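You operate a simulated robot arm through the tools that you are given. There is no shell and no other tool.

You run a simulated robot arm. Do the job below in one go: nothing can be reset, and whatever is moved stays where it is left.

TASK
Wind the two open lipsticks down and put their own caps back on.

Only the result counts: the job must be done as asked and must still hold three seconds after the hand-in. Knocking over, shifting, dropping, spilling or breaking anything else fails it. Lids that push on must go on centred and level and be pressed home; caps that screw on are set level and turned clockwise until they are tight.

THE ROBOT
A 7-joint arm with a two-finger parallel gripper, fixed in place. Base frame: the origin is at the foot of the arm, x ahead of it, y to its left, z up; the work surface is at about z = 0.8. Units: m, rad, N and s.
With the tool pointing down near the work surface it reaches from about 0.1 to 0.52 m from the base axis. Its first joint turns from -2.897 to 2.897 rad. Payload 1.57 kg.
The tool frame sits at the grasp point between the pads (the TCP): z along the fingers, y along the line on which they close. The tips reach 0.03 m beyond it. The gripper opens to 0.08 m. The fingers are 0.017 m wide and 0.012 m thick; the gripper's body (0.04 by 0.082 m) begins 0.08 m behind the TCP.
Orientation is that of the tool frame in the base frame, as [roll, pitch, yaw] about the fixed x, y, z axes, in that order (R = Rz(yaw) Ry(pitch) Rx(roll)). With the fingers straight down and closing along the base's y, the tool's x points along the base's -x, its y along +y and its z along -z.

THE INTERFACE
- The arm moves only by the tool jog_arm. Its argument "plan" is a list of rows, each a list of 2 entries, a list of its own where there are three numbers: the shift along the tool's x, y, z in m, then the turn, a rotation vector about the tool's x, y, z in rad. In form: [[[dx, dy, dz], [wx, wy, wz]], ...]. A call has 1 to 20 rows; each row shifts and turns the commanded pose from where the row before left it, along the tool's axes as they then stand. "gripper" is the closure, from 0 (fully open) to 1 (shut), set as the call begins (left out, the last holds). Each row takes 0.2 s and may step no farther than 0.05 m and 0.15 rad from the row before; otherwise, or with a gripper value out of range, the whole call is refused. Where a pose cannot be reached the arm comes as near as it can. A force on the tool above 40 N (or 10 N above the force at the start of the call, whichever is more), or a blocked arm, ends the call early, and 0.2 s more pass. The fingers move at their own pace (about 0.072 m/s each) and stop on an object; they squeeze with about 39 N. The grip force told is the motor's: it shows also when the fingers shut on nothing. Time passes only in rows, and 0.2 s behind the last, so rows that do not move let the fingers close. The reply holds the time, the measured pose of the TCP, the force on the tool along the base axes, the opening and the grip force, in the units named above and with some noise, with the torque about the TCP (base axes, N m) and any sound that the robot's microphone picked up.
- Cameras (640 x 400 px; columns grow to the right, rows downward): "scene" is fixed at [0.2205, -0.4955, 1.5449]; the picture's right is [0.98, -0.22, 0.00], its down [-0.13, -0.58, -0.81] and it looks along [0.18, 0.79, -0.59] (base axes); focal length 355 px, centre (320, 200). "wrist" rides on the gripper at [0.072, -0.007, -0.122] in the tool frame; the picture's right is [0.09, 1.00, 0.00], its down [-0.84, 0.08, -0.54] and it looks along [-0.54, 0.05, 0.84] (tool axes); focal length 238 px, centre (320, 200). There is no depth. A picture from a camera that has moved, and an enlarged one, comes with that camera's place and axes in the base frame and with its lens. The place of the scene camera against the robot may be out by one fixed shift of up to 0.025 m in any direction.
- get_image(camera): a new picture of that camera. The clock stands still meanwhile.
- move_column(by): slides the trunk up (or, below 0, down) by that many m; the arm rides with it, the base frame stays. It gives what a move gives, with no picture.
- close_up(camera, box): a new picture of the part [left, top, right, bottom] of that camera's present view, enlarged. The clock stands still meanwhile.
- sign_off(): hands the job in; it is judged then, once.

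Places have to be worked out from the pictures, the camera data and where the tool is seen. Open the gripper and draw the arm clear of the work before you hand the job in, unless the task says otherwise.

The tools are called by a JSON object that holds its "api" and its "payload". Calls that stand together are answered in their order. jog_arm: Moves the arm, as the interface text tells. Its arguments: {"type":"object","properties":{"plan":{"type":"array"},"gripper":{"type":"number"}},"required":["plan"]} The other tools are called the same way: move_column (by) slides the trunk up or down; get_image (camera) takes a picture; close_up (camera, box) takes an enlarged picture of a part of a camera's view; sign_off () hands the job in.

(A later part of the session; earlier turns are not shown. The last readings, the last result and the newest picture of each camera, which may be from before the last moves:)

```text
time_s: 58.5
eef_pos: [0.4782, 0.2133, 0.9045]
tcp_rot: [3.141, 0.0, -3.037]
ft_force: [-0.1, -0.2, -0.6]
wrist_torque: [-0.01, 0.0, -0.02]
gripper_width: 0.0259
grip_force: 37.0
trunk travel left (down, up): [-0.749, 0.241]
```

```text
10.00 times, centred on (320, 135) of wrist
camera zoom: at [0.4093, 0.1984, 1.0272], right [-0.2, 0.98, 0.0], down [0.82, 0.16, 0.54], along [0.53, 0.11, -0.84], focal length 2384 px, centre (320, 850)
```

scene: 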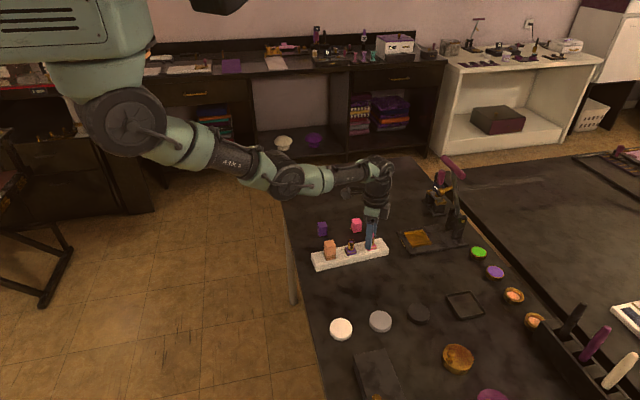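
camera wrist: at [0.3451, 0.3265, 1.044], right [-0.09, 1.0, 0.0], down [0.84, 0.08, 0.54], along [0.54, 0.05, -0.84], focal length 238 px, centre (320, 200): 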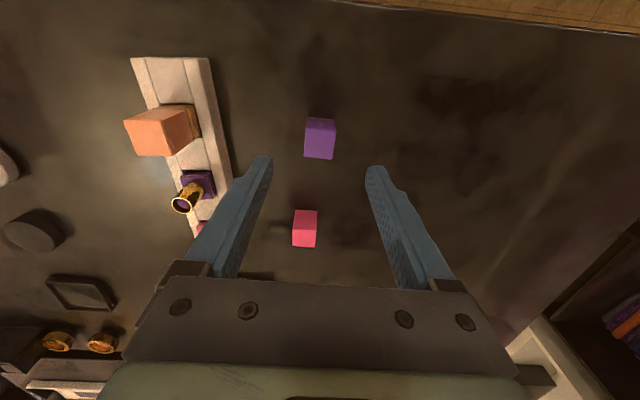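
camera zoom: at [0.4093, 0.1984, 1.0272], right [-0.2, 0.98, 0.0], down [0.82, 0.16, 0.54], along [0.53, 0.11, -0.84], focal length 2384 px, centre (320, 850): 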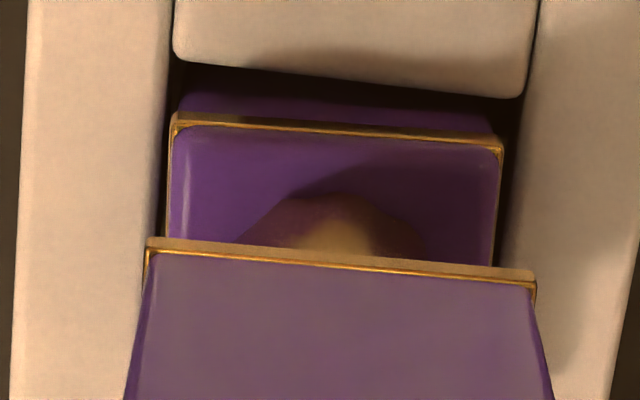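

No contact force although below the previous contact height: the cap is entering over the tube. Continuing down in small steps.

{"api": "jog_arm", "payload": {"plan": [[[0, 0, 0.002], [0, 0, 0]], [[0, 0, 0.002], [0, 0, 0]], [[0, 0, 0.002], [0, 0, 0]], [[0, 0, 0.002], [0, 0, 0]], [[0, 0, 0.002], [0, 0, 0]], [[0, 0, 0.002], [0, 0, 0]], [[0, 0, 0], [0, 0, 0]]]}}

{"api": "close_up", "payload": {"camera": "scene", "box": [340, 230, 364, 254]}}

{"api": "close_up", "payload": {"camera": "wrist", "box": [290, 115, 350, 155]}}

```text
time_s: 60.1
eef_pos: [0.478, 0.2145, 0.8914]
tcp_rot: [3.141, -0.001, -3.039]
ft_force: [-0.5, -0.1, 0.5]
wrist_torque: [0.0, -0.03, 0.01]
gripper_width: 0.0258
grip_force: 36.9
trunk travel left (down, up): [-0.749, 0.241]
```

```text
16.00 times, centred on (352, 242) of scene
camera zoom: at [0.2205, -0.4955, 1.5449], right [0.98, -0.22, 0.0], down [-0.13, -0.58, -0.81], along [0.18, 0.79, -0.59], focal length 5683 px, centre (-192, -472)
```

zoom: 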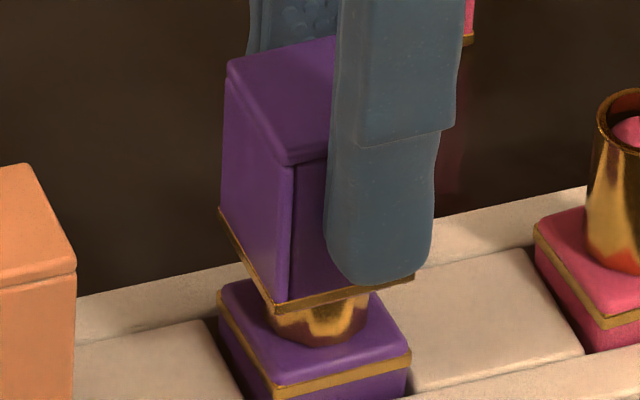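

```text
10.00 times, centred on (320, 135) of wrist
camera zoom: at [0.409, 0.1992, 1.0143], right [-0.2, 0.98, 0.0], down [0.82, 0.16, 0.54], along [0.53, 0.11, -0.84], focal length 2384 px, centre (320, 850)
```

zoom: 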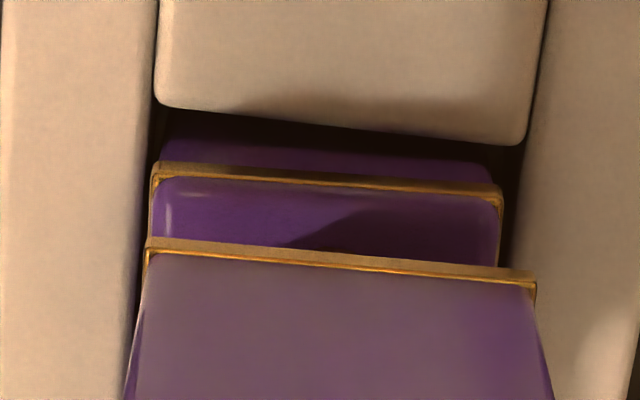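

The cap is sliding freely down the tube. I apply a -0.8 mm y tweak to keep it centred and continue down 14 mm.

{"api": "jog_arm", "payload": {"plan": [[[0, -0.0008, 0.001], [0, 0, 0]], [[0, 0, 0.002], [0, 0, 0]], [[0, 0, 0.002], [0, 0, 0]], [[0, 0, 0.002], [0, 0, 0]], [[0, 0, 0.002], [0, 0, 0]], [[0, 0, 0.002], [0, 0, 0]], [[0, 0, 0.002], [0, 0, 0]], [[0, 0, 0], [0, 0, 0]]]}}

{"api": "close_up", "payload": {"camera": "scene", "box": [340, 230, 364, 254]}}

{"api": "close_up", "payload": {"camera": "wrist", "box": [290, 115, 350, 155]}}

```text
time_s: 61.9
eef_pos: [0.478, 0.2115, 0.878]
tcp_rot: [3.141, 0.0, -3.037]
ft_force: [-0.1, 0.3, 0.2]
wrist_torque: [-0.01, 0.0, -0.01]
gripper_width: 0.0259
grip_force: 37.2
trunk travel left (down, up): [-0.749, 0.241]
```

```text
16.00 times, centred on (352, 242) of scene
camera zoom: at [0.2205, -0.4955, 1.5449], right [0.98, -0.22, 0.0], down [-0.13, -0.58, -0.81], along [0.18, 0.79, -0.59], focal length 5683 px, centre (-192, -472)
```

zoom: 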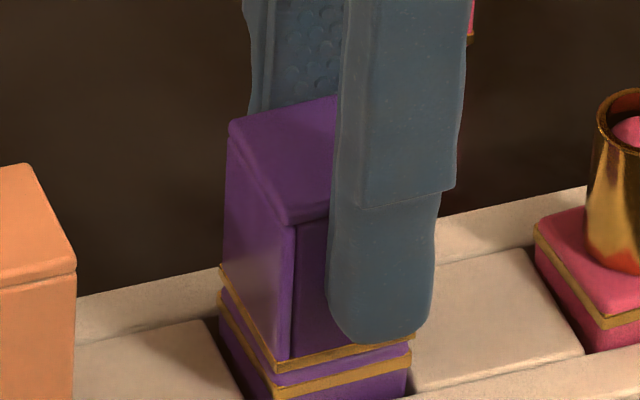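

```text
10.00 times, centred on (320, 135) of wrist
camera zoom: at [0.4095, 0.1977, 1.0013], right [-0.2, 0.98, 0.0], down [0.82, 0.16, 0.54], along [0.53, 0.11, -0.84], focal length 2384 px, centre (320, 850)
```

zoom: 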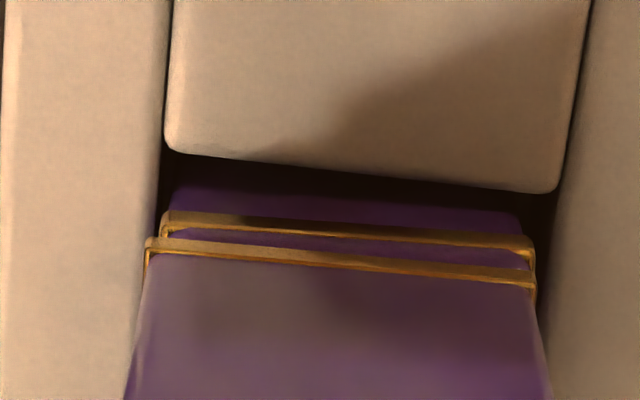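

The cap is ~4 mm from the base, well aligned. Continuing in 1 mm steps until it seats and presses.

{"api": "jog_arm", "payload": {"plan": [[[0, 0.0003, 0.001], [0, 0, 0]], [[0, 0, 0.001], [0, 0, 0]], [[0, 0, 0.001], [0, 0, 0]], [[0, 0, 0.001], [0, 0, 0]], [[0, 0, 0.001], [0, 0, 0]], [[0, 0, 0.001], [0, 0, 0]], [[0, 0, 0], [0, 0, 0]]]}}

{"api": "close_up", "payload": {"camera": "scene", "box": [340, 230, 364, 254]}}

{"api": "close_up", "payload": {"camera": "wrist", "box": [290, 115, 350, 155]}}

```text
time_s: 63.5
eef_pos: [0.4785, 0.2122, 0.8764]
tcp_rot: [3.138, 0.01, -3.036]
ft_force: [-2.4, -1.4, 32.5]
wrist_torque: [-0.12, 0.45, -0.04]
gripper_width: 0.0255
grip_force: 37.1
trunk travel left (down, up): [-0.749, 0.241]
```

```text
16.00 times, centred on (352, 242) of scene
camera zoom: at [0.2205, -0.4955, 1.5449], right [0.98, -0.22, 0.0], down [-0.13, -0.58, -0.81], along [0.18, 0.79, -0.59], focal length 5683 px, centre (-192, -472)
```

zoom: 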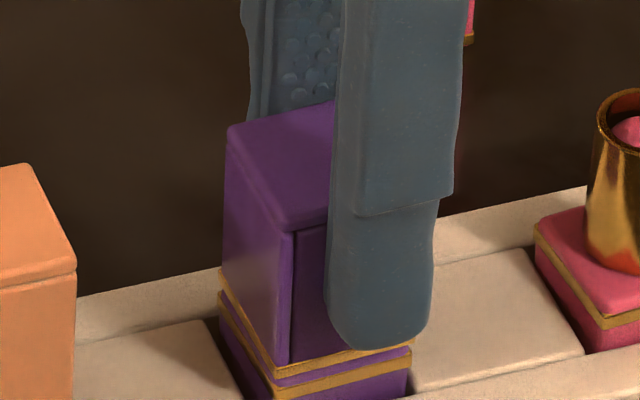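

```text
10.00 times, centred on (320, 135) of wrist
camera zoom: at [0.4084, 0.1976, 0.9987], right [-0.2, 0.98, 0.0], down [0.82, 0.16, 0.55], along [0.54, 0.11, -0.84], focal length 2384 px, centre (320, 850)
```

zoom: 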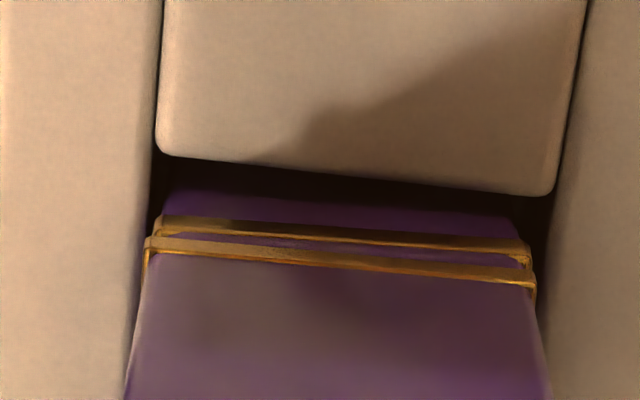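

Seated with 32 N of press and both gold bands together. I'll relieve the load, open the gripper and rise to inspect.

{"api": "jog_arm", "payload": {"plan": [[[0, 0, -0.003], [0, 0, 0]], [[0, 0, 0], [0, 0, 0]]]}}

{"api": "jog_arm", "payload": {"plan": [[[0, 0, 0], [0, 0, 0]], [[0, 0, 0], [0, 0, 0]], [[0, 0, -0.02], [0, 0, 0]], [[0, 0, -0.035], [0, 0, 0]], [[0, 0, -0.02], [0, 0, 0]], [[0, 0, 0], [0, 0, 0]], [[0, 0, 0], [0, 0, 0]]], "gripper": 0.4}}

{"api": "close_up", "payload": {"camera": "scene", "box": [325, 225, 375, 265]}}

{"api": "close_up", "payload": {"camera": "wrist", "box": [270, 70, 370, 180]}}

```text
time_s: 64.1
eef_pos: [0.4788, 0.2128, 0.8762]
tcp_rot: [3.139, 0.005, -3.036]
ft_force: [2.7, 1.6, 18.9]
wrist_torque: [0.05, 0.08, 0.05]
gripper_width: 0.0254
grip_force: 36.6
trunk travel left (down, up): [-0.749, 0.241]
```

```text
time_s: 65.7
eef_pos: [0.4775, 0.2128, 0.95]
tcp_rot: [-3.141, -0.001, -3.037]
ft_force: [-0.2, 0.5, 0.2]
wrist_torque: [-0.01, 0.0, 0.01]
gripper_width: 0.0481
grip_force: 0.1
trunk travel left (down, up): [-0.749, 0.241]
```

```text
10.00 times, centred on (350, 245) of scene
camera zoom: at [0.2205, -0.4955, 1.5449], right [0.98, -0.22, 0.0], down [-0.13, -0.58, -0.81], along [0.18, 0.79, -0.59], focal length 3552 px, centre (20, -250)
```

zoom: 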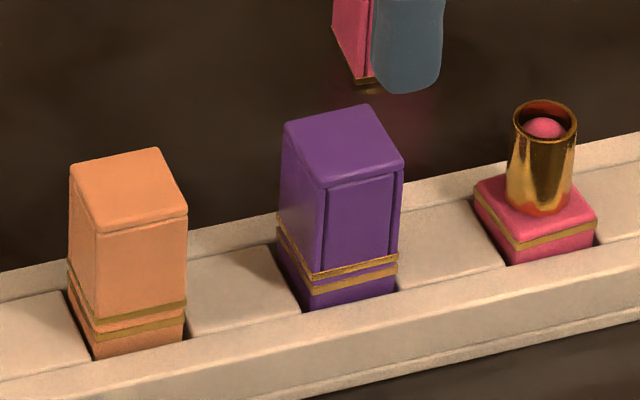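

```text
3.64 times, centred on (320, 125) of wrist
camera zoom: at [0.4087, 0.1981, 1.0733], right [-0.2, 0.98, 0.0], down [0.82, 0.16, 0.54], along [0.53, 0.11, -0.84], focal length 867 px, centre (320, 473)
```

zoom: 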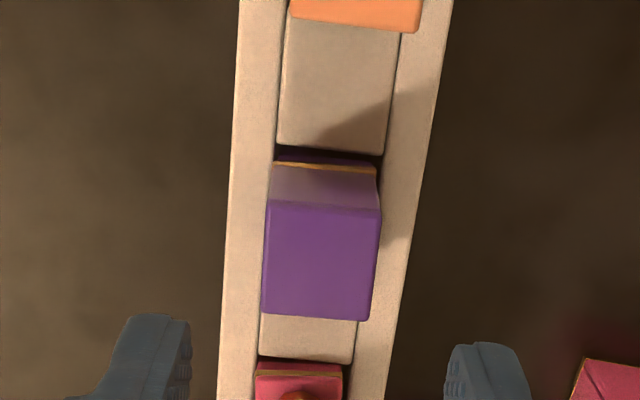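

The purple cap is on, level and aligned with its base. To be sure it is home, I'll press straight down on its top with closed fingers.

{"api": "jog_arm", "payload": {"plan": [[[0.0025, 0, 0], [0, 0, 0]], [[0, 0, 0], [0, 0, 0]], [[0, 0, 0.02], [0, 0, 0]], [[0, 0, 0.02], [0, 0, 0]], [[0, 0, 0.005], [0, 0, 0]], [[0, 0, 0.002], [0, 0, 0]], [[0, 0, 0.002], [0, 0, 0]], [[0, 0, 0.001], [0, 0, 0]], [[0, 0, 0.001], [0, 0, 0]], [[0, 0, 0.001], [0, 0, 0]], [[0, 0, 0.001], [0, 0, 0]], [[0, 0, 0.001], [0, 0, 0]], [[0, 0, 0.001], [0, 0, 0]], [[0, 0, 0.001], [0, 0, 0]]], "gripper": 1}}

{"api": "close_up", "payload": {"camera": "scene", "box": [325, 225, 375, 265]}}

```text
time_s: 68.3
eef_pos: [0.4779, 0.2141, 0.9031]
tcp_rot: [3.139, 0.01, -3.038]
ft_force: [-9.2, -3.2, 23.3]
wrist_torque: [-0.13, 0.45, 0.0]
gripper_width: 0.0
grip_force: 21.1
trunk travel left (down, up): [-0.749, 0.241]
stopped in row 12: the force on the tool passed its limit at 41 N (the readings are from after the stop); the commanded pose is now the measured one
```

```text
10.00 times, centred on (350, 245) of scene
camera zoom: at [0.2205, -0.4955, 1.5449], right [0.98, -0.22, 0.0], down [-0.13, -0.58, -0.81], along [0.18, 0.79, -0.59], focal length 3552 px, centre (20, -250)
```

zoom: 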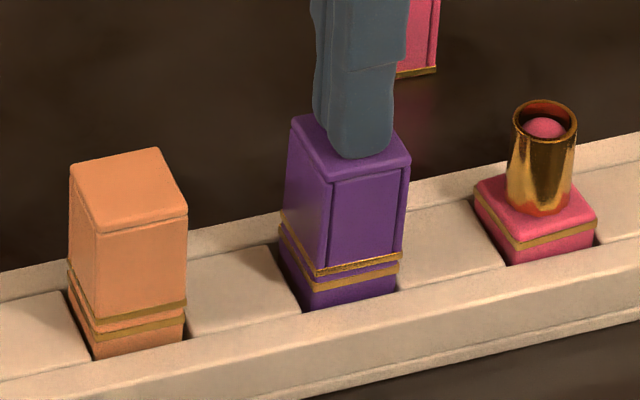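

Pressing off-axis seems to lean it a little (side force 9 N). I'll lift off at once and inspect.

{"api": "jog_arm", "payload": {"plan": [[[0, 0, -0.005], [0, 0, 0]], [[0, 0, -0.02], [0, 0, 0]], [[0, 0, -0.03], [0, 0, 0]], [[0, 0, 0], [0, 0, 0]], [[0, 0, 0], [0, 0, 0]]]}}

{"api": "close_up", "payload": {"camera": "scene", "box": [325, 225, 375, 265]}}

{"api": "close_up", "payload": {"camera": "wrist", "box": [270, 70, 370, 180]}}

```text
time_s: 69.5
eef_pos: [0.4766, 0.2124, 0.9572]
tcp_rot: [3.14, 0.007, -3.036]
ft_force: [0.2, -0.3, 0.4]
wrist_torque: [-0.02, 0.01, 0.02]
gripper_width: 0.0
grip_force: 21.1
trunk travel left (down, up): [-0.749, 0.241]
```

```text
10.00 times, centred on (350, 245) of scene
camera zoom: at [0.2205, -0.4955, 1.5449], right [0.98, -0.22, 0.0], down [-0.13, -0.58, -0.81], along [0.18, 0.79, -0.59], focal length 3552 px, centre (20, -250)
```

zoom: 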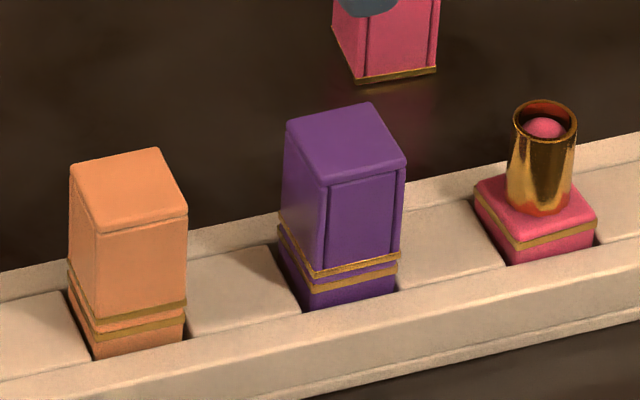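

```text
3.64 times, centred on (320, 125) of wrist
camera zoom: at [0.4071, 0.1985, 1.0789], right [-0.2, 0.98, 0.0], down [0.82, 0.16, 0.55], along [0.54, 0.11, -0.84], focal length 867 px, centre (320, 473)
```

zoom: 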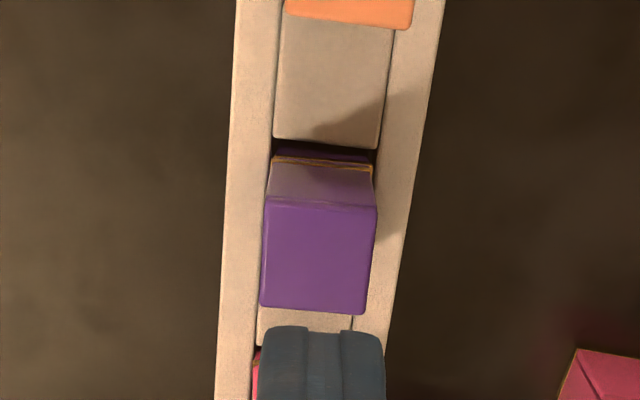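

The cap settled back upright. I'll zoom hard on the seam and compare with the closed orange one.

{"api": "close_up", "payload": {"camera": "scene", "box": [344, 234, 360, 254]}}

{"api": "close_up", "payload": {"camera": "scene", "box": [323, 239, 339, 259]}}

{"api": "close_up", "payload": {"camera": "wrist", "box": [300, 100, 340, 140]}}

```text
16.00 times, centred on (352, 244) of scene
camera zoom: at [0.2205, -0.4955, 1.5449], right [0.98, -0.22, 0.0], down [-0.13, -0.58, -0.81], along [0.18, 0.79, -0.59], focal length 5683 px, centre (-192, -504)
```

zoom: 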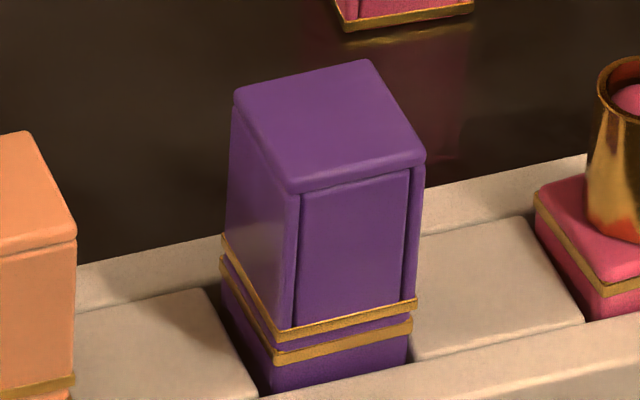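

```text
16.00 times, centred on (331, 249) of scene
camera zoom: at [0.2205, -0.4955, 1.5449], right [0.98, -0.22, 0.0], down [-0.13, -0.58, -0.81], along [0.18, 0.79, -0.59], focal length 5683 px, centre (144, -584)
```

zoom: 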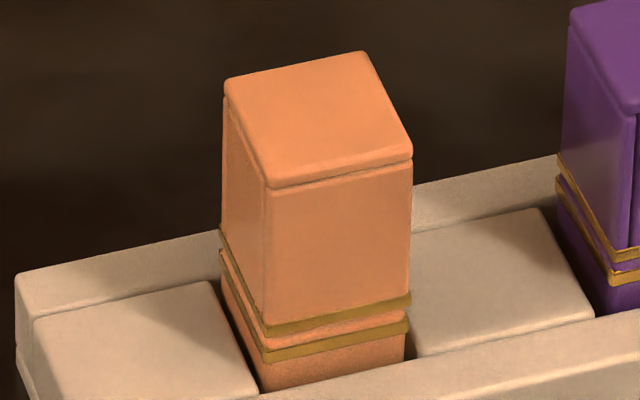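

```text
10.00 times, centred on (320, 120) of wrist
camera zoom: at [0.4071, 0.1985, 1.0789], right [-0.2, 0.98, 0.0], down [0.82, 0.16, 0.55], along [0.54, 0.11, -0.84], focal length 2384 px, centre (320, 1000)
```

zoom: 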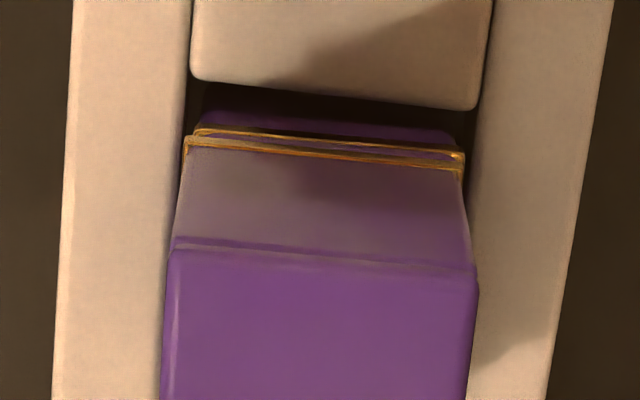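

The purple cap's seam, parallelism and offsets match the closed orange lipstick, so it is home. Next: re-level the tool, open, and go over the pink cap (0.529,0.327).

{"api": "jog_arm", "payload": {"plan": [[[0, 0, -0.01], [0, 0.007, 0.1056]], [[-0.0173, 0.0382, 0], [0, 0, 0]], [[-0.0173, 0.0382, 0], [0, 0, 0]], [[-0.0173, 0.0382, 0], [0, 0, 0]], [[0, 0, 0.02], [0, 0, 0]], [[0, 0, 0.02], [0, 0, 0]], [[0, 0, 0], [0, 0, 0]], [[0, 0, 0], [0, 0, 0]]], "gripper": 0.2}}

{"api": "close_up", "payload": {"camera": "wrist", "box": [280, 105, 360, 185]}}

{"api": "get_image", "payload": {"camera": "wrist"}}

{"api": "get_image", "payload": {"camera": "scene"}}

```text
time_s: 71.3
eef_pos: [0.5201, 0.3223, 0.9293]
tcp_rot: [3.138, 0.001, 3.14]
ft_force: [0.2, 0.2, 0.6]
wrist_torque: [0.03, 0.03, -0.03]
gripper_width: 0.064
grip_force: 0.0
out of reach, approached as far as the arm can: row 5, 6
trunk travel left (down, up): [-0.749, 0.241]
```

```text
5.00 times, centred on (320, 145) of wrist
camera zoom: at [0.4496, 0.3153, 1.0524], right [-0.09, 1.0, 0.0], down [0.84, 0.07, 0.54], along [0.54, 0.05, -0.84], focal length 1192 px, centre (320, 475)
```

zoom: 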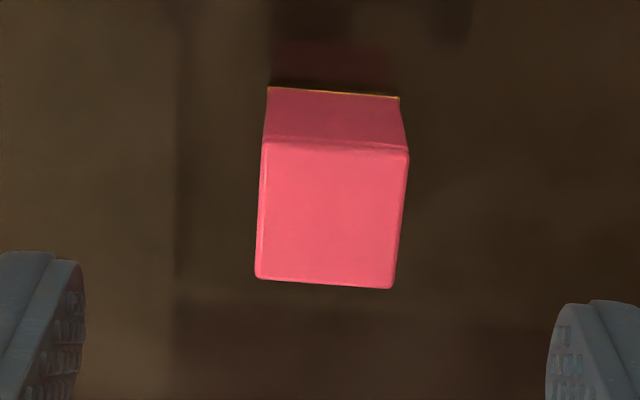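

```text
taken
camera wrist: at [0.4496, 0.3153, 1.0524], right [-0.09, 1.0, 0.0], down [0.84, 0.07, 0.54], along [0.54, 0.05, -0.84], focal length 238 px, centre (320, 200)
```

wrist: 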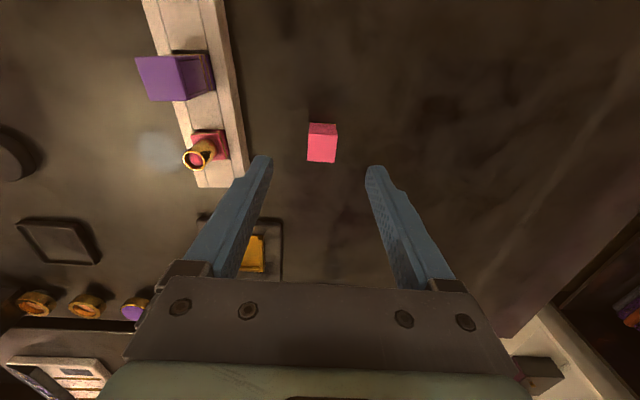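

```text
taken
```

scene: 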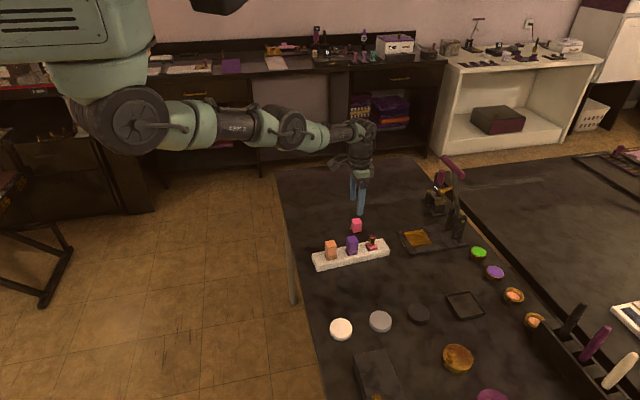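

The pink cap is at the edge of reach at this trunk height. I'll retract and raise the tool, lower the trunk another 0.15 m, and come back.

{"api": "jog_arm", "payload": {"plan": [[[0.03, 0, -0.03], [0, 0, 0]], [[0.03, 0, -0.03], [0, 0, 0]], [[0.03, 0, -0.03], [0, 0, 0]], [[0.01, 0, -0.04], [0, 0, 0]], [[0, 0, -0.03], [0, 0, 0]], [[0, 0, 0], [0, 0, 0]], [[0, 0, 0], [0, 0, 0]]]}}

{"api": "get_image", "payload": {"camera": "scene"}}

```text
time_s: 72.9
eef_pos: [0.4189, 0.3222, 1.0892]
tcp_rot: [3.138, -0.001, 3.14]
ft_force: [0.8, 1.0, -0.2]
wrist_torque: [0.0, -0.03, -0.02]
gripper_width: 0.0641
grip_force: 0.0
trunk travel left (down, up): [-0.749, 0.241]
```

```text
taken
```

scene: 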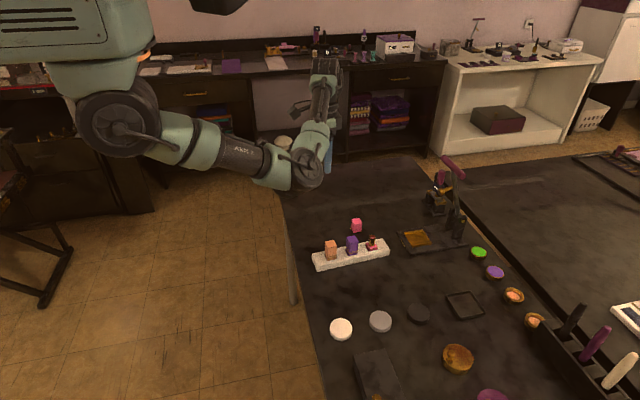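

The elbow sits at roughly z≈1.1–1.15 over the table edge, so I'll lower the trunk in two parts, first 0.08 m, and check clearance.

{"api": "move_column", "payload": {"by": -0.08}}

{"api": "get_image", "payload": {"camera": "scene"}}

```text
time_s: 74.1
eef_pos: [0.4187, 0.3222, 1.0092]
tcp_rot: [3.139, 0.0, 3.14]
ft_force: [0.3, -0.7, -0.3]
wrist_torque: [0.02, -0.02, 0.0]
gripper_width: 0.0641
grip_force: 0.2
trunk travel left (down, up): [-0.669, 0.321]
```

```text
taken
```

scene: 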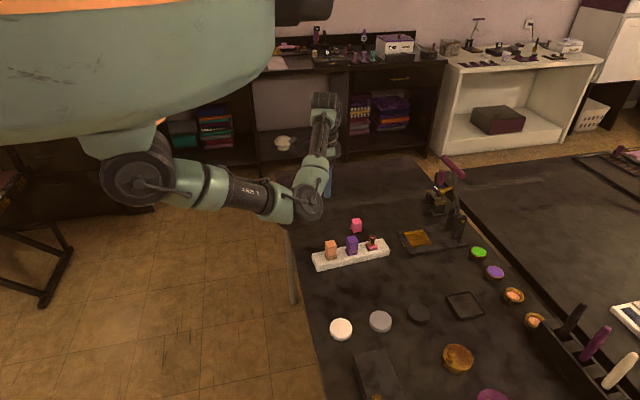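

Clear. Now extend to the pink cap at tips ≈0.90 and see whether it's within reach.

{"api": "jog_arm", "payload": {"plan": [[[-0.03, 0, 0.01], [0, 0, 0]], [[-0.03, 0, 0.02], [0, 0, 0]], [[-0.03, 0.002, 0.03], [0, 0, 0]], [[-0.018, 0.002, 0.025], [0, 0, 0]], [[0, 0, 0], [0, 0, 0]], [[0, 0, 0], [0, 0, 0]], [[0, 0, 0], [0, 0, 0]]]}}

{"api": "close_up", "payload": {"camera": "wrist", "box": [280, 115, 360, 195]}}

{"api": "get_image", "payload": {"camera": "scene"}}

```text
time_s: 75.7
eef_pos: [0.5256, 0.3285, 0.9254]
tcp_rot: [3.14, -0.002, -3.139]
ft_force: [-0.3, 0.3, -0.2]
wrist_torque: [0.04, -0.02, 0.0]
gripper_width: 0.0642
grip_force: 0.0
trunk travel left (down, up): [-0.669, 0.321]
```

```text
5.00 times, centred on (320, 155) of wrist
camera zoom: at [0.4552, 0.3205, 1.0467], right [-0.09, 1.0, 0.0], down [0.84, 0.08, 0.54], along [0.54, 0.05, -0.84], focal length 1192 px, centre (320, 425)
```

zoom: 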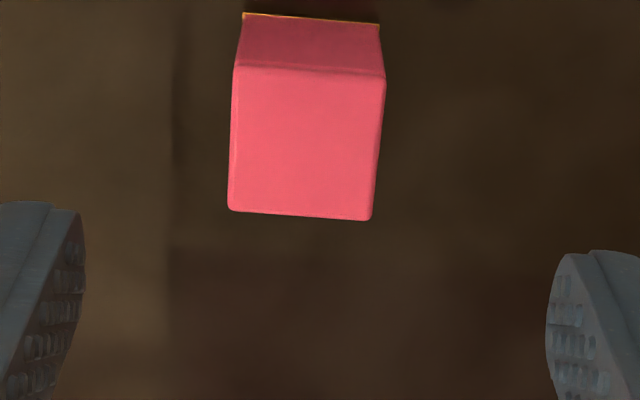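

```text
taken
```

scene: 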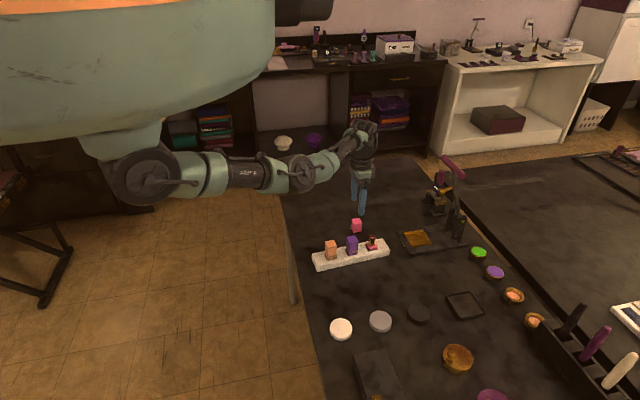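

Within reach now. Pink cap centre (0.5303,0.3246), yaw ≈0. Aligning and descending to tips ≈7 mm above the table.

{"api": "jog_arm", "payload": {"plan": [[[-0.0031, -0.0029, 0.02], [0, 0, 0]], [[0, 0, 0.025], [0, 0, 0]], [[0, 0, 0.025], [0, 0, 0]], [[0, 0, 0.0177], [0, 0, 0]], [[0, 0, 0], [0, 0, 0]], [[0, 0, 0], [0, 0, 0]]]}}

{"api": "close_up", "payload": {"camera": "wrist", "box": [250, 90, 390, 210]}}

```text
time_s: 77.1
eef_pos: [0.5193, 0.3196, 0.8422]
tcp_rot: [3.139, 0.001, 3.14]
ft_force: [-0.5, -1.0, -0.2]
wrist_torque: [0.0, -0.02, 0.02]
gripper_width: 0.0639
grip_force: 0.1
out of reach, approached as far as the arm can: row 3, 4
trunk travel left (down, up): [-0.669, 0.321]
```

```text
3.33 times, centred on (320, 150) of wrist
camera zoom: at [0.4486, 0.3111, 0.9641], right [-0.09, 1.0, 0.0], down [0.84, 0.07, 0.54], along [0.54, 0.05, -0.84], focal length 794 px, centre (320, 367)
```

zoom: 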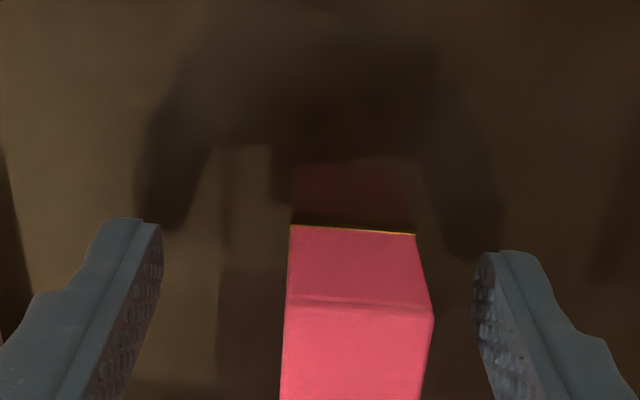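

Still slightly out of reach lower down. I'll go back up and inward, lower the trunk another 0.08 m, and retry.

{"api": "jog_arm", "payload": {"plan": [[[0, 0, -0.03], [0, 0, 0]], [[0.01, 0, -0.03], [0, 0, 0]], [[0.02, 0, -0.03], [0, 0, 0]], [[0.02, 0, -0.03], [0, 0, 0]], [[0, 0, 0], [0, 0, 0]], [[0, 0, 0], [0, 0, 0]]]}}

{"api": "move_column", "payload": {"by": -0.08}}

{"api": "get_image", "payload": {"camera": "scene"}}

```text
time_s: 78.5
eef_pos: [0.5252, 0.3599, 0.9437]
tcp_rot: [-3.142, -0.002, 3.138]
ft_force: [0.1, -0.3, 0.8]
wrist_torque: [-0.01, -0.01, 0.01]
gripper_width: 0.0641
grip_force: 0.0
out of reach, approached as far as the arm can: row 1, 2, 3, 4
trunk travel left (down, up): [-0.669, 0.321]
```

```text
time_s: 79.7
eef_pos: [0.5247, 0.3614, 0.8687]
tcp_rot: [3.135, 0.005, 3.141]
ft_force: [-4.4, -1.1, 26.5]
wrist_torque: [-0.99, 0.16, -0.14]
gripper_width: 0.0655
grip_force: 0.6
trunk travel left (down, up): [-0.589, 0.401]
```

```text
taken
```

scene: 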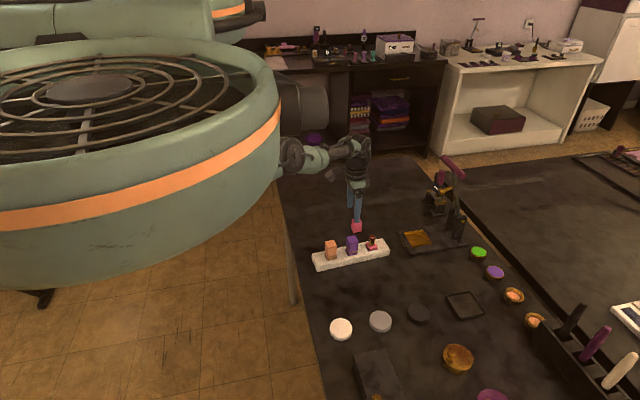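

Unexpected: the tool drifted sideways during that retreat and a finger now rests on the pink cap (26 N). I'll raise the trunk straight back up at once to unload it.

{"api": "move_column", "payload": {"by": 0.08}}

{"api": "get_image", "payload": {"camera": "scene"}}

{"api": "get_image", "payload": {"camera": "wrist"}}

```text
time_s: 80.8
eef_pos: [0.5246, 0.3612, 0.9444]
tcp_rot: [3.14, -0.001, 3.141]
ft_force: [-0.2, 0.5, -0.5]
wrist_torque: [0.0, 0.0, 0.0]
gripper_width: 0.0639
grip_force: 0.0
trunk travel left (down, up): [-0.669, 0.321]
```

```text
taken
```

scene: 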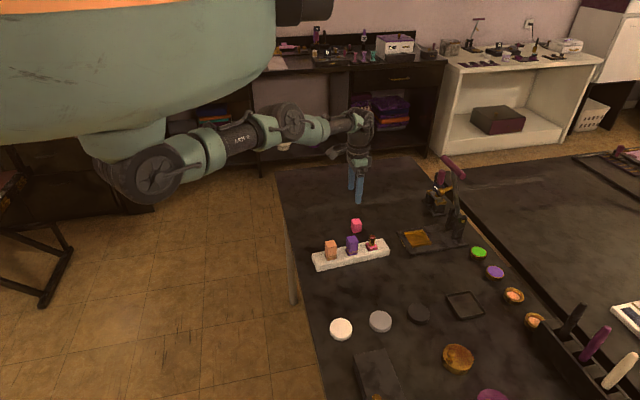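

```text
taken
camera wrist: at [0.4547, 0.3529, 1.0668], right [-0.09, 1.0, 0.0], down [0.84, 0.08, 0.54], along [0.54, 0.05, -0.84], focal length 238 px, centre (320, 200)
```

wrist: 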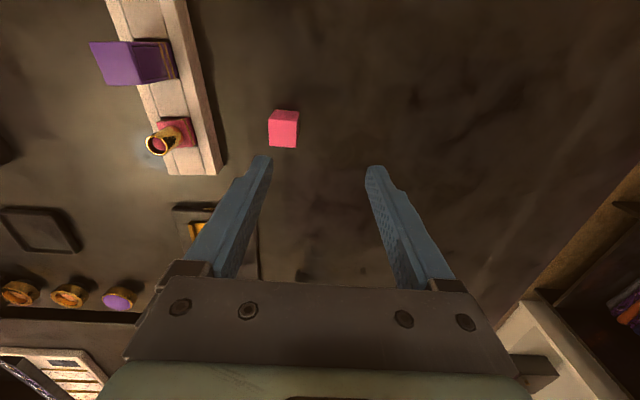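

The pink cap is still standing in place, and the arm has switched to an elbow-up posture (which gives more room). I'll move over the cap at height and re-measure.

{"api": "jog_arm", "payload": {"plan": [[[-0.001, -0.012, 0], [0, 0, 0]], [[-0.001, -0.012, 0], [0, 0, 0]], [[-0.0015, -0.0113, 0.01], [0, 0, 0]], [[0, 0, 0.01], [0, 0, 0]], [[0, 0, 0], [0, 0, 0]], [[0, 0, 0], [0, 0, 0]]]}}

{"api": "close_up", "payload": {"camera": "wrist", "box": [280, 105, 360, 185]}}

{"api": "get_image", "payload": {"camera": "scene"}}

```text
time_s: 82.2
eef_pos: [0.5381, 0.3303, 0.9199]
tcp_rot: [3.141, -0.002, 3.139]
ft_force: [0.9, -1.6, 0.9]
wrist_torque: [0.04, 0.01, 0.02]
gripper_width: 0.0638
grip_force: 0.0
out of reach, approached as far as the arm can: row 1, 2
trunk travel left (down, up): [-0.669, 0.321]
```

```text
5.00 times, centred on (320, 145) of wrist
camera zoom: at [0.4682, 0.3247, 1.0438], right [-0.09, 1.0, 0.0], down [0.84, 0.08, 0.54], along [0.54, 0.05, -0.84], focal length 1192 px, centre (320, 475)
```

zoom: 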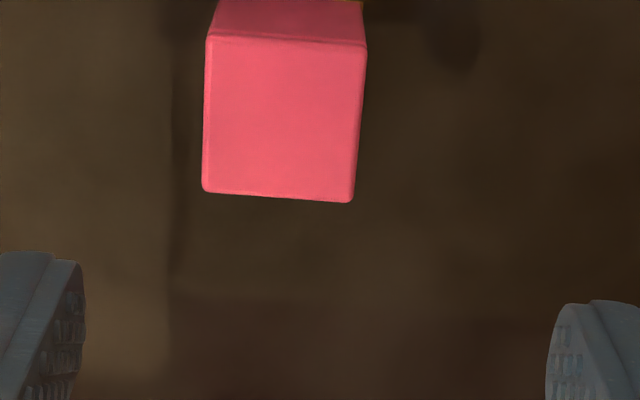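

```text
taken
```

scene: 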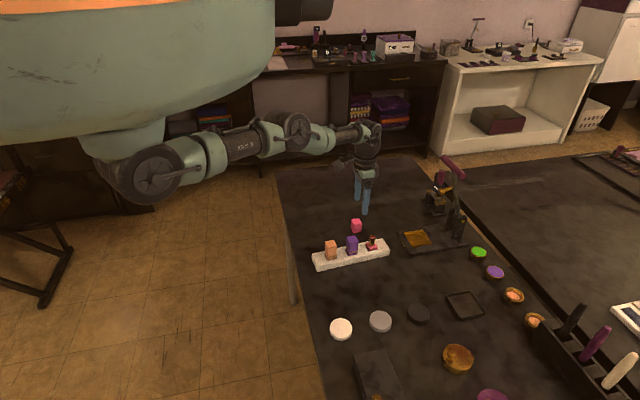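

A reach-sphere model fits all the "out of reach" readings: at this trunk height TCP reach is ~0.65 m centred at z≈1.07; I need the centre ≈0.95, so ~0.12 m lower. I'll retract and rise first, verifying the pose before moving the trunk.

{"api": "jog_arm", "payload": {"plan": [[[0.015, 0, -0.01], [0, 0, 0]], [[0.02, 0, -0.02], [0, 0, 0]], [[0.02, 0, -0.03], [0, 0, 0]], [[0.01, 0, -0.03], [0, 0, 0]], [[0, 0, -0.03], [0, 0, 0]], [[0, 0, -0.02], [0, 0, 0]], [[0, 0, 0], [0, 0, 0]], [[0, 0, 0], [0, 0, 0]]]}}

{"api": "get_image", "payload": {"camera": "scene"}}

```text
time_s: 84.0
eef_pos: [0.5307, 0.3751, 1.0491]
tcp_rot: [-3.141, -0.005, 3.142]
ft_force: [-0.5, 0.6, 0.5]
wrist_torque: [0.03, 0.0, -0.02]
gripper_width: 0.0637
grip_force: 0.1
out of reach, approached as far as the arm can: row 1, 2, 3, 4, 6
trunk travel left (down, up): [-0.669, 0.321]
```

```text
taken
```

scene: 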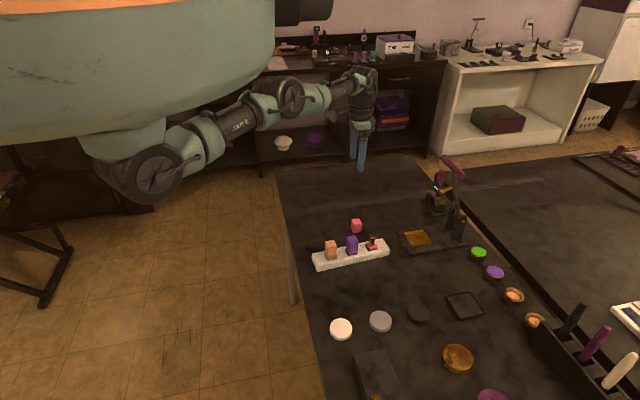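

The tool is sliding along the reach limit with the elbow nearly straight and bent the wrong (up) way. I'm well clear at z≈1.05, so I'll try a direct pull toward the base to unlock it.

{"api": "jog_arm", "payload": {"plan": [[[0.04, -0.028, 0], [0, 0, 0]], [[0.04, -0.028, 0], [0, 0, 0]], [[0, 0, 0], [0, 0, 0]]]}}

{"api": "get_image", "payload": {"camera": "scene"}}

```text
time_s: 84.8
eef_pos: [0.5304, 0.3731, 1.0495]
tcp_rot: [3.141, -0.003, 3.14]
ft_force: [0.3, -0.3, -0.1]
wrist_torque: [0.03, 0.05, -0.03]
gripper_width: 0.0639
grip_force: 0.0
out of reach, approached as far as the arm can: row 1, 2
trunk travel left (down, up): [-0.669, 0.321]
```

```text
taken
```

scene: 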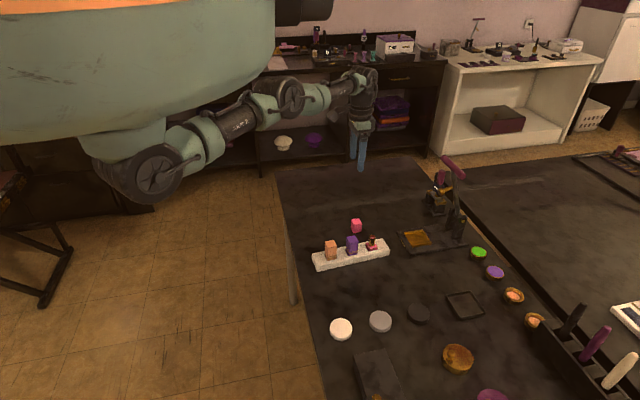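

It can't fold inward from here. I'll push outward to fully straighten the elbow, so it can fold back the right way.

{"api": "jog_arm", "payload": {"plan": [[[-0.01, 0.007, 0], [0, 0, 0]], [[-0.02, 0.014, 0], [0, 0, 0]], [[-0.03, 0.02, 0], [0, 0, 0]], [[0, 0, 0], [0, 0, 0]]]}}

{"api": "get_image", "payload": {"camera": "scene"}}

```text
time_s: 85.8
eef_pos: [0.5328, 0.3742, 1.0502]
tcp_rot: [-3.141, -0.002, 3.14]
ft_force: [0.0, 0.3, 0.5]
wrist_torque: [-0.01, 0.04, -0.01]
gripper_width: 0.064
grip_force: 0.1
out of reach, approached as far as the arm can: row 1, 2, 3
trunk travel left (down, up): [-0.669, 0.321]
```

```text
taken
```

scene: 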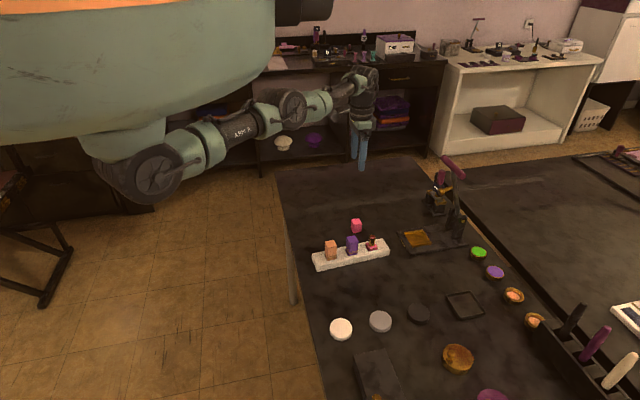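

The elbow straightened a bit (it moved down in the picture). Now pull inward gently and watch which way it folds.

{"api": "jog_arm", "payload": {"plan": [[[-0.03, 0.02, 0], [0, 0, 0]], [[-0.03, 0.02, 0], [0, 0, 0]], [[0.008, -0.006, 0], [0, 0, 0]], [[0.016, -0.011, 0], [0, 0, 0]], [[0.03, -0.02, 0], [0, 0, 0]], [[0, 0, 0], [0, 0, 0]]]}}

{"api": "get_image", "payload": {"camera": "scene"}}

```text
time_s: 87.2
eef_pos: [0.5291, 0.3732, 1.0493]
tcp_rot: [3.14, -0.003, 3.14]
ft_force: [-0.1, 0.5, 0.5]
wrist_torque: [0.0, 0.01, 0.01]
gripper_width: 0.0642
grip_force: 0.0
out of reach, approached as far as the arm can: row 1, 2, 3, 4, 5
trunk travel left (down, up): [-0.669, 0.321]
```

```text
taken
```

scene: 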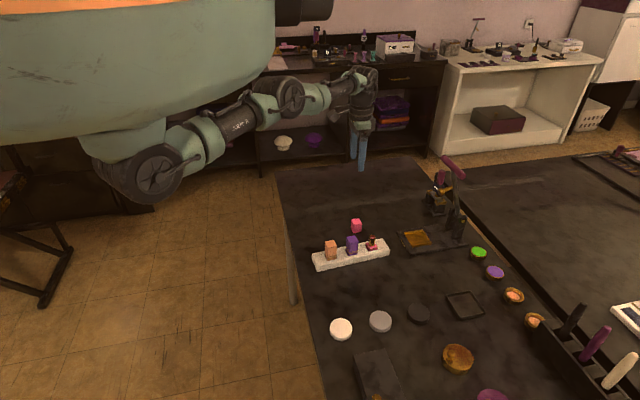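

It folds back up again. The flip happened on an upward move at the limit, so I'll straighten again and come down-and-inward, which should fold the elbow downward; tips stay above 0.88.

{"api": "jog_arm", "payload": {"plan": [[[-0.03, 0.02, 0], [0, 0, 0]], [[-0.03, 0.02, 0], [0, 0, 0]], [[0.004, -0.003, 0.026], [0, 0, 0]], [[0.0065, -0.0046, 0.026], [0, 0, 0]], [[0.0085, -0.006, 0.026], [0, 0, 0]], [[0.01, -0.007, 0.026], [0, 0, 0]], [[0, 0, 0], [0, 0, 0]]]}}

{"api": "get_image", "payload": {"camera": "scene"}}

```text
time_s: 88.8
eef_pos: [0.5042, 0.3521, 0.9465]
tcp_rot: [3.141, -0.002, 3.14]
ft_force: [-0.3, 0.1, 0.1]
wrist_torque: [0.0, -0.01, 0.01]
gripper_width: 0.0641
grip_force: 0.0
out of reach, approached as far as the arm can: row 1, 2
trunk travel left (down, up): [-0.669, 0.321]
```

```text
taken
```

scene: 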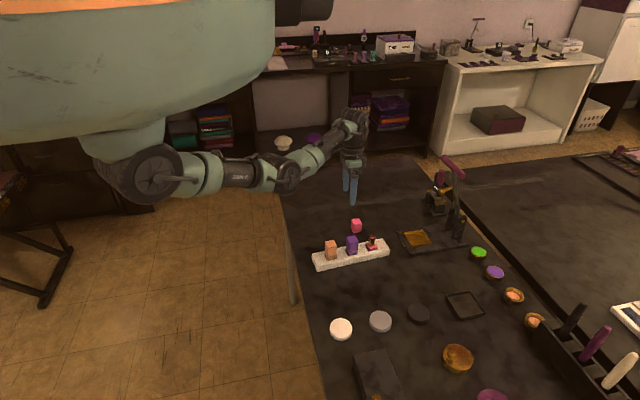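

It worked: the elbow is folded downward again. Now retract inward and rise, staying away from the limit.

{"api": "jog_arm", "payload": {"plan": [[[0.025, -0.01, 0], [0, 0, 0]], [[0.03, -0.01, -0.01], [0, 0, 0]], [[0.02, -0.005, -0.03], [0, 0, 0]], [[0.01, 0, -0.04], [0, 0, 0]], [[0, 0, -0.03], [0, 0, 0]], [[0, 0, 0], [0, 0, 0]], [[0, 0, 0], [0, 0, 0]]]}}

{"api": "get_image", "payload": {"camera": "scene"}}

```text
time_s: 90.4
eef_pos: [0.4208, 0.3294, 1.0577]
tcp_rot: [3.14, -0.002, 3.14]
ft_force: [0.1, 0.5, -0.1]
wrist_torque: [-0.01, -0.02, -0.05]
gripper_width: 0.0641
grip_force: 0.0
trunk travel left (down, up): [-0.669, 0.321]
```

```text
taken
```

scene: 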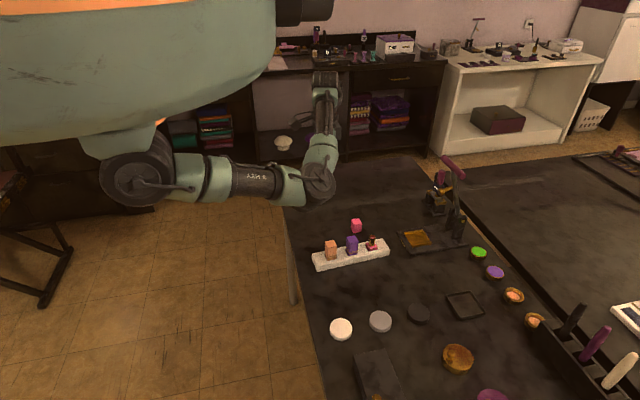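

Good. I'll move slightly outward (so the elbow rises) before lowering the trunk by 0.10 m.

{"api": "jog_arm", "payload": {"plan": [[[-0.02, 0.01, 0], [0, 0, 0]], [[-0.02, 0.01, 0], [0, 0, 0]], [[-0.018, 0.011, 0], [0, 0, 0]], [[0, 0, 0], [0, 0, 0]]]}}

{"api": "get_image", "payload": {"camera": "scene"}}

```text
time_s: 91.4
eef_pos: [0.4783, 0.3591, 1.0557]
tcp_rot: [3.14, -0.003, 3.141]
ft_force: [0.4, -0.8, 0.0]
wrist_torque: [0.0, 0.0, -0.02]
gripper_width: 0.0641
grip_force: 0.1
trunk travel left (down, up): [-0.669, 0.321]
```

```text
taken
```

scene: 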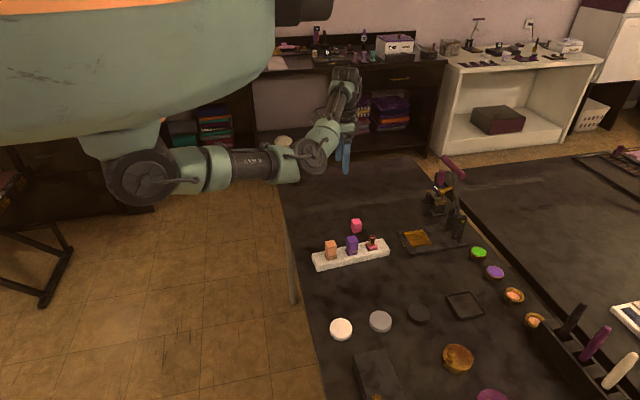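

The pose is as commanded (0.478,0.359,1.056) and the elbow is higher. Lowering the trunk 0.10 m leaves tips at ≈0.926.

{"api": "move_column", "payload": {"by": -0.1}}

{"api": "get_image", "payload": {"camera": "scene"}}

{"api": "get_image", "payload": {"camera": "wrist"}}

```text
time_s: 92.8
eef_pos: [0.4792, 0.3592, 0.9561]
tcp_rot: [3.139, -0.003, 3.141]
ft_force: [-0.9, -0.8, 0.2]
wrist_torque: [0.0, 0.04, 0.03]
gripper_width: 0.0639
grip_force: 0.1
trunk travel left (down, up): [-0.569, 0.421]
```

```text
taken
```

scene: 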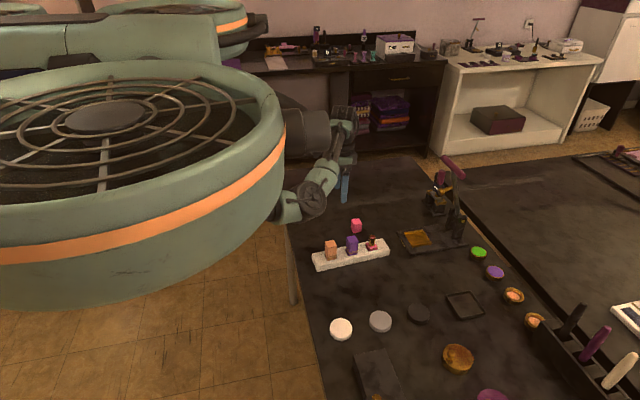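

```text
taken
camera wrist: at [0.4084, 0.3522, 1.079], right [-0.09, 1.0, 0.0], down [0.84, 0.08, 0.54], along [0.54, 0.05, -0.84], focal length 238 px, centre (320, 200)
```

wrist: 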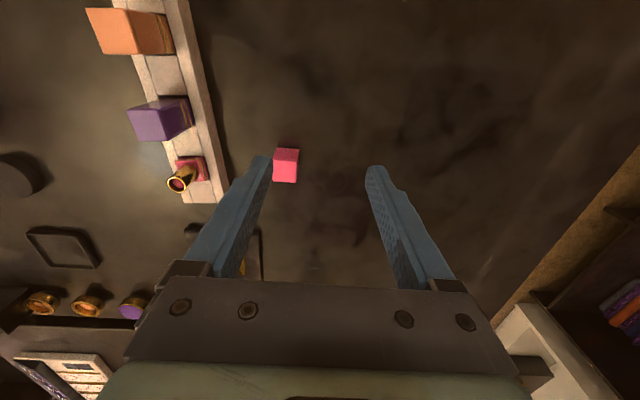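

All clear, scene view still usable. Now move over the pink cap, staying inside reach.

{"api": "jog_arm", "payload": {"plan": [[[-0.01, -0.017, 0.01], [0, 0, 0]], [[-0.02, -0.0176, 0.01], [0, 0, 0]], [[-0.02, 0, 0.012], [0, 0, 0]], [[0, 0, 0], [0, 0, 0]], [[0, 0, 0], [0, 0, 0]]]}}

{"api": "close_up", "payload": {"camera": "wrist", "box": [280, 105, 360, 185]}}

{"api": "get_image", "payload": {"camera": "scene"}}

```text
time_s: 94.0
eef_pos: [0.527, 0.3251, 0.9241]
tcp_rot: [3.138, -0.002, 3.14]
ft_force: [0.7, -0.1, -0.6]
wrist_torque: [-0.01, -0.02, -0.02]
gripper_width: 0.0638
grip_force: 0.0
trunk travel left (down, up): [-0.569, 0.421]
```

```text
5.00 times, centred on (320, 145) of wrist
camera zoom: at [0.4577, 0.3185, 1.0474], right [-0.09, 1.0, 0.0], down [0.84, 0.08, 0.54], along [0.54, 0.05, -0.84], focal length 1192 px, centre (320, 475)
```

zoom: 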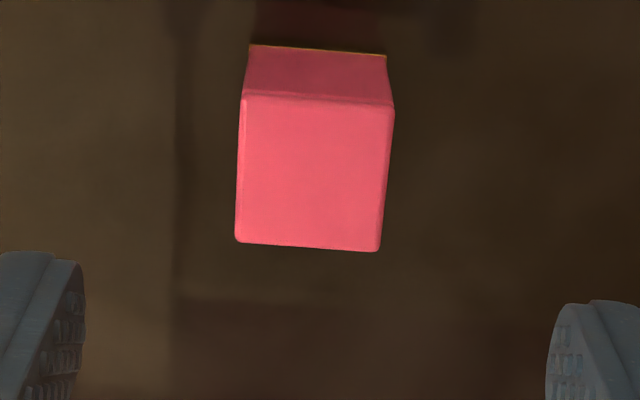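

```text
taken
```

scene: 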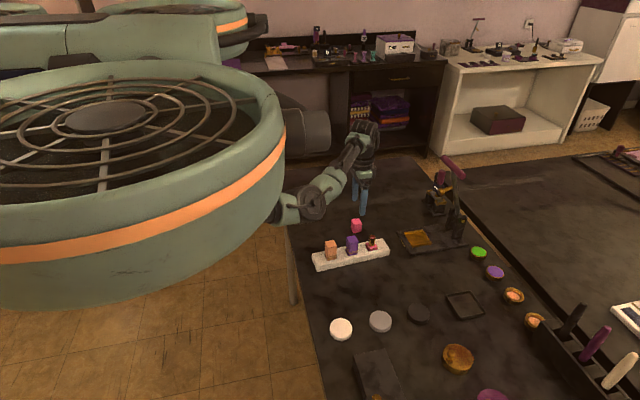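

The pink cap is at (0.529,0.324). Small correction, re-level the tool (0.003 rad), and descend.

{"api": "jog_arm", "payload": {"plan": [[[0.0005, -0.0018, 0.02], [0.003, -0.002, 0]], [[0, 0, 0.025], [0, 0, 0]], [[0, 0, 0.025], [0, 0, 0]], [[0, 0, 0.02], [0, 0, 0]], [[0, 0, 0], [0, 0, 0]], [[0, 0, 0], [0, 0, 0]]]}}

{"api": "close_up", "payload": {"camera": "wrist", "box": [250, 90, 390, 210]}}

```text
time_s: 95.4
eef_pos: [0.5263, 0.3224, 0.8352]
tcp_rot: [-3.14, -0.002, 3.141]
ft_force: [0.0, -0.5, -0.3]
wrist_torque: [0.01, 0.0, 0.0]
gripper_width: 0.0638
grip_force: 0.1
trunk travel left (down, up): [-0.569, 0.421]
```

```text
3.33 times, centred on (320, 150) of wrist
camera zoom: at [0.4568, 0.316, 0.9579], right [-0.09, 1.0, 0.0], down [0.84, 0.08, 0.54], along [0.54, 0.05, -0.84], focal length 794 px, centre (320, 367)
```

zoom: 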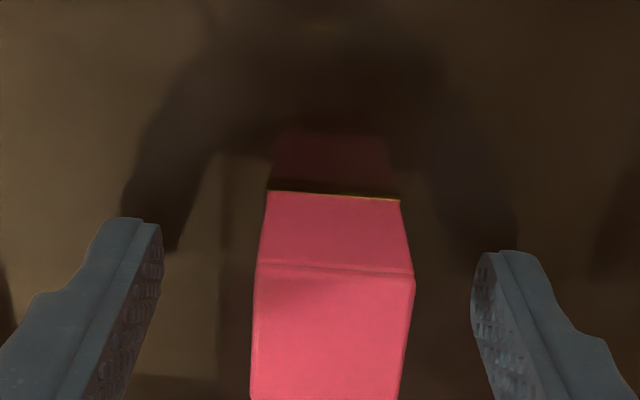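

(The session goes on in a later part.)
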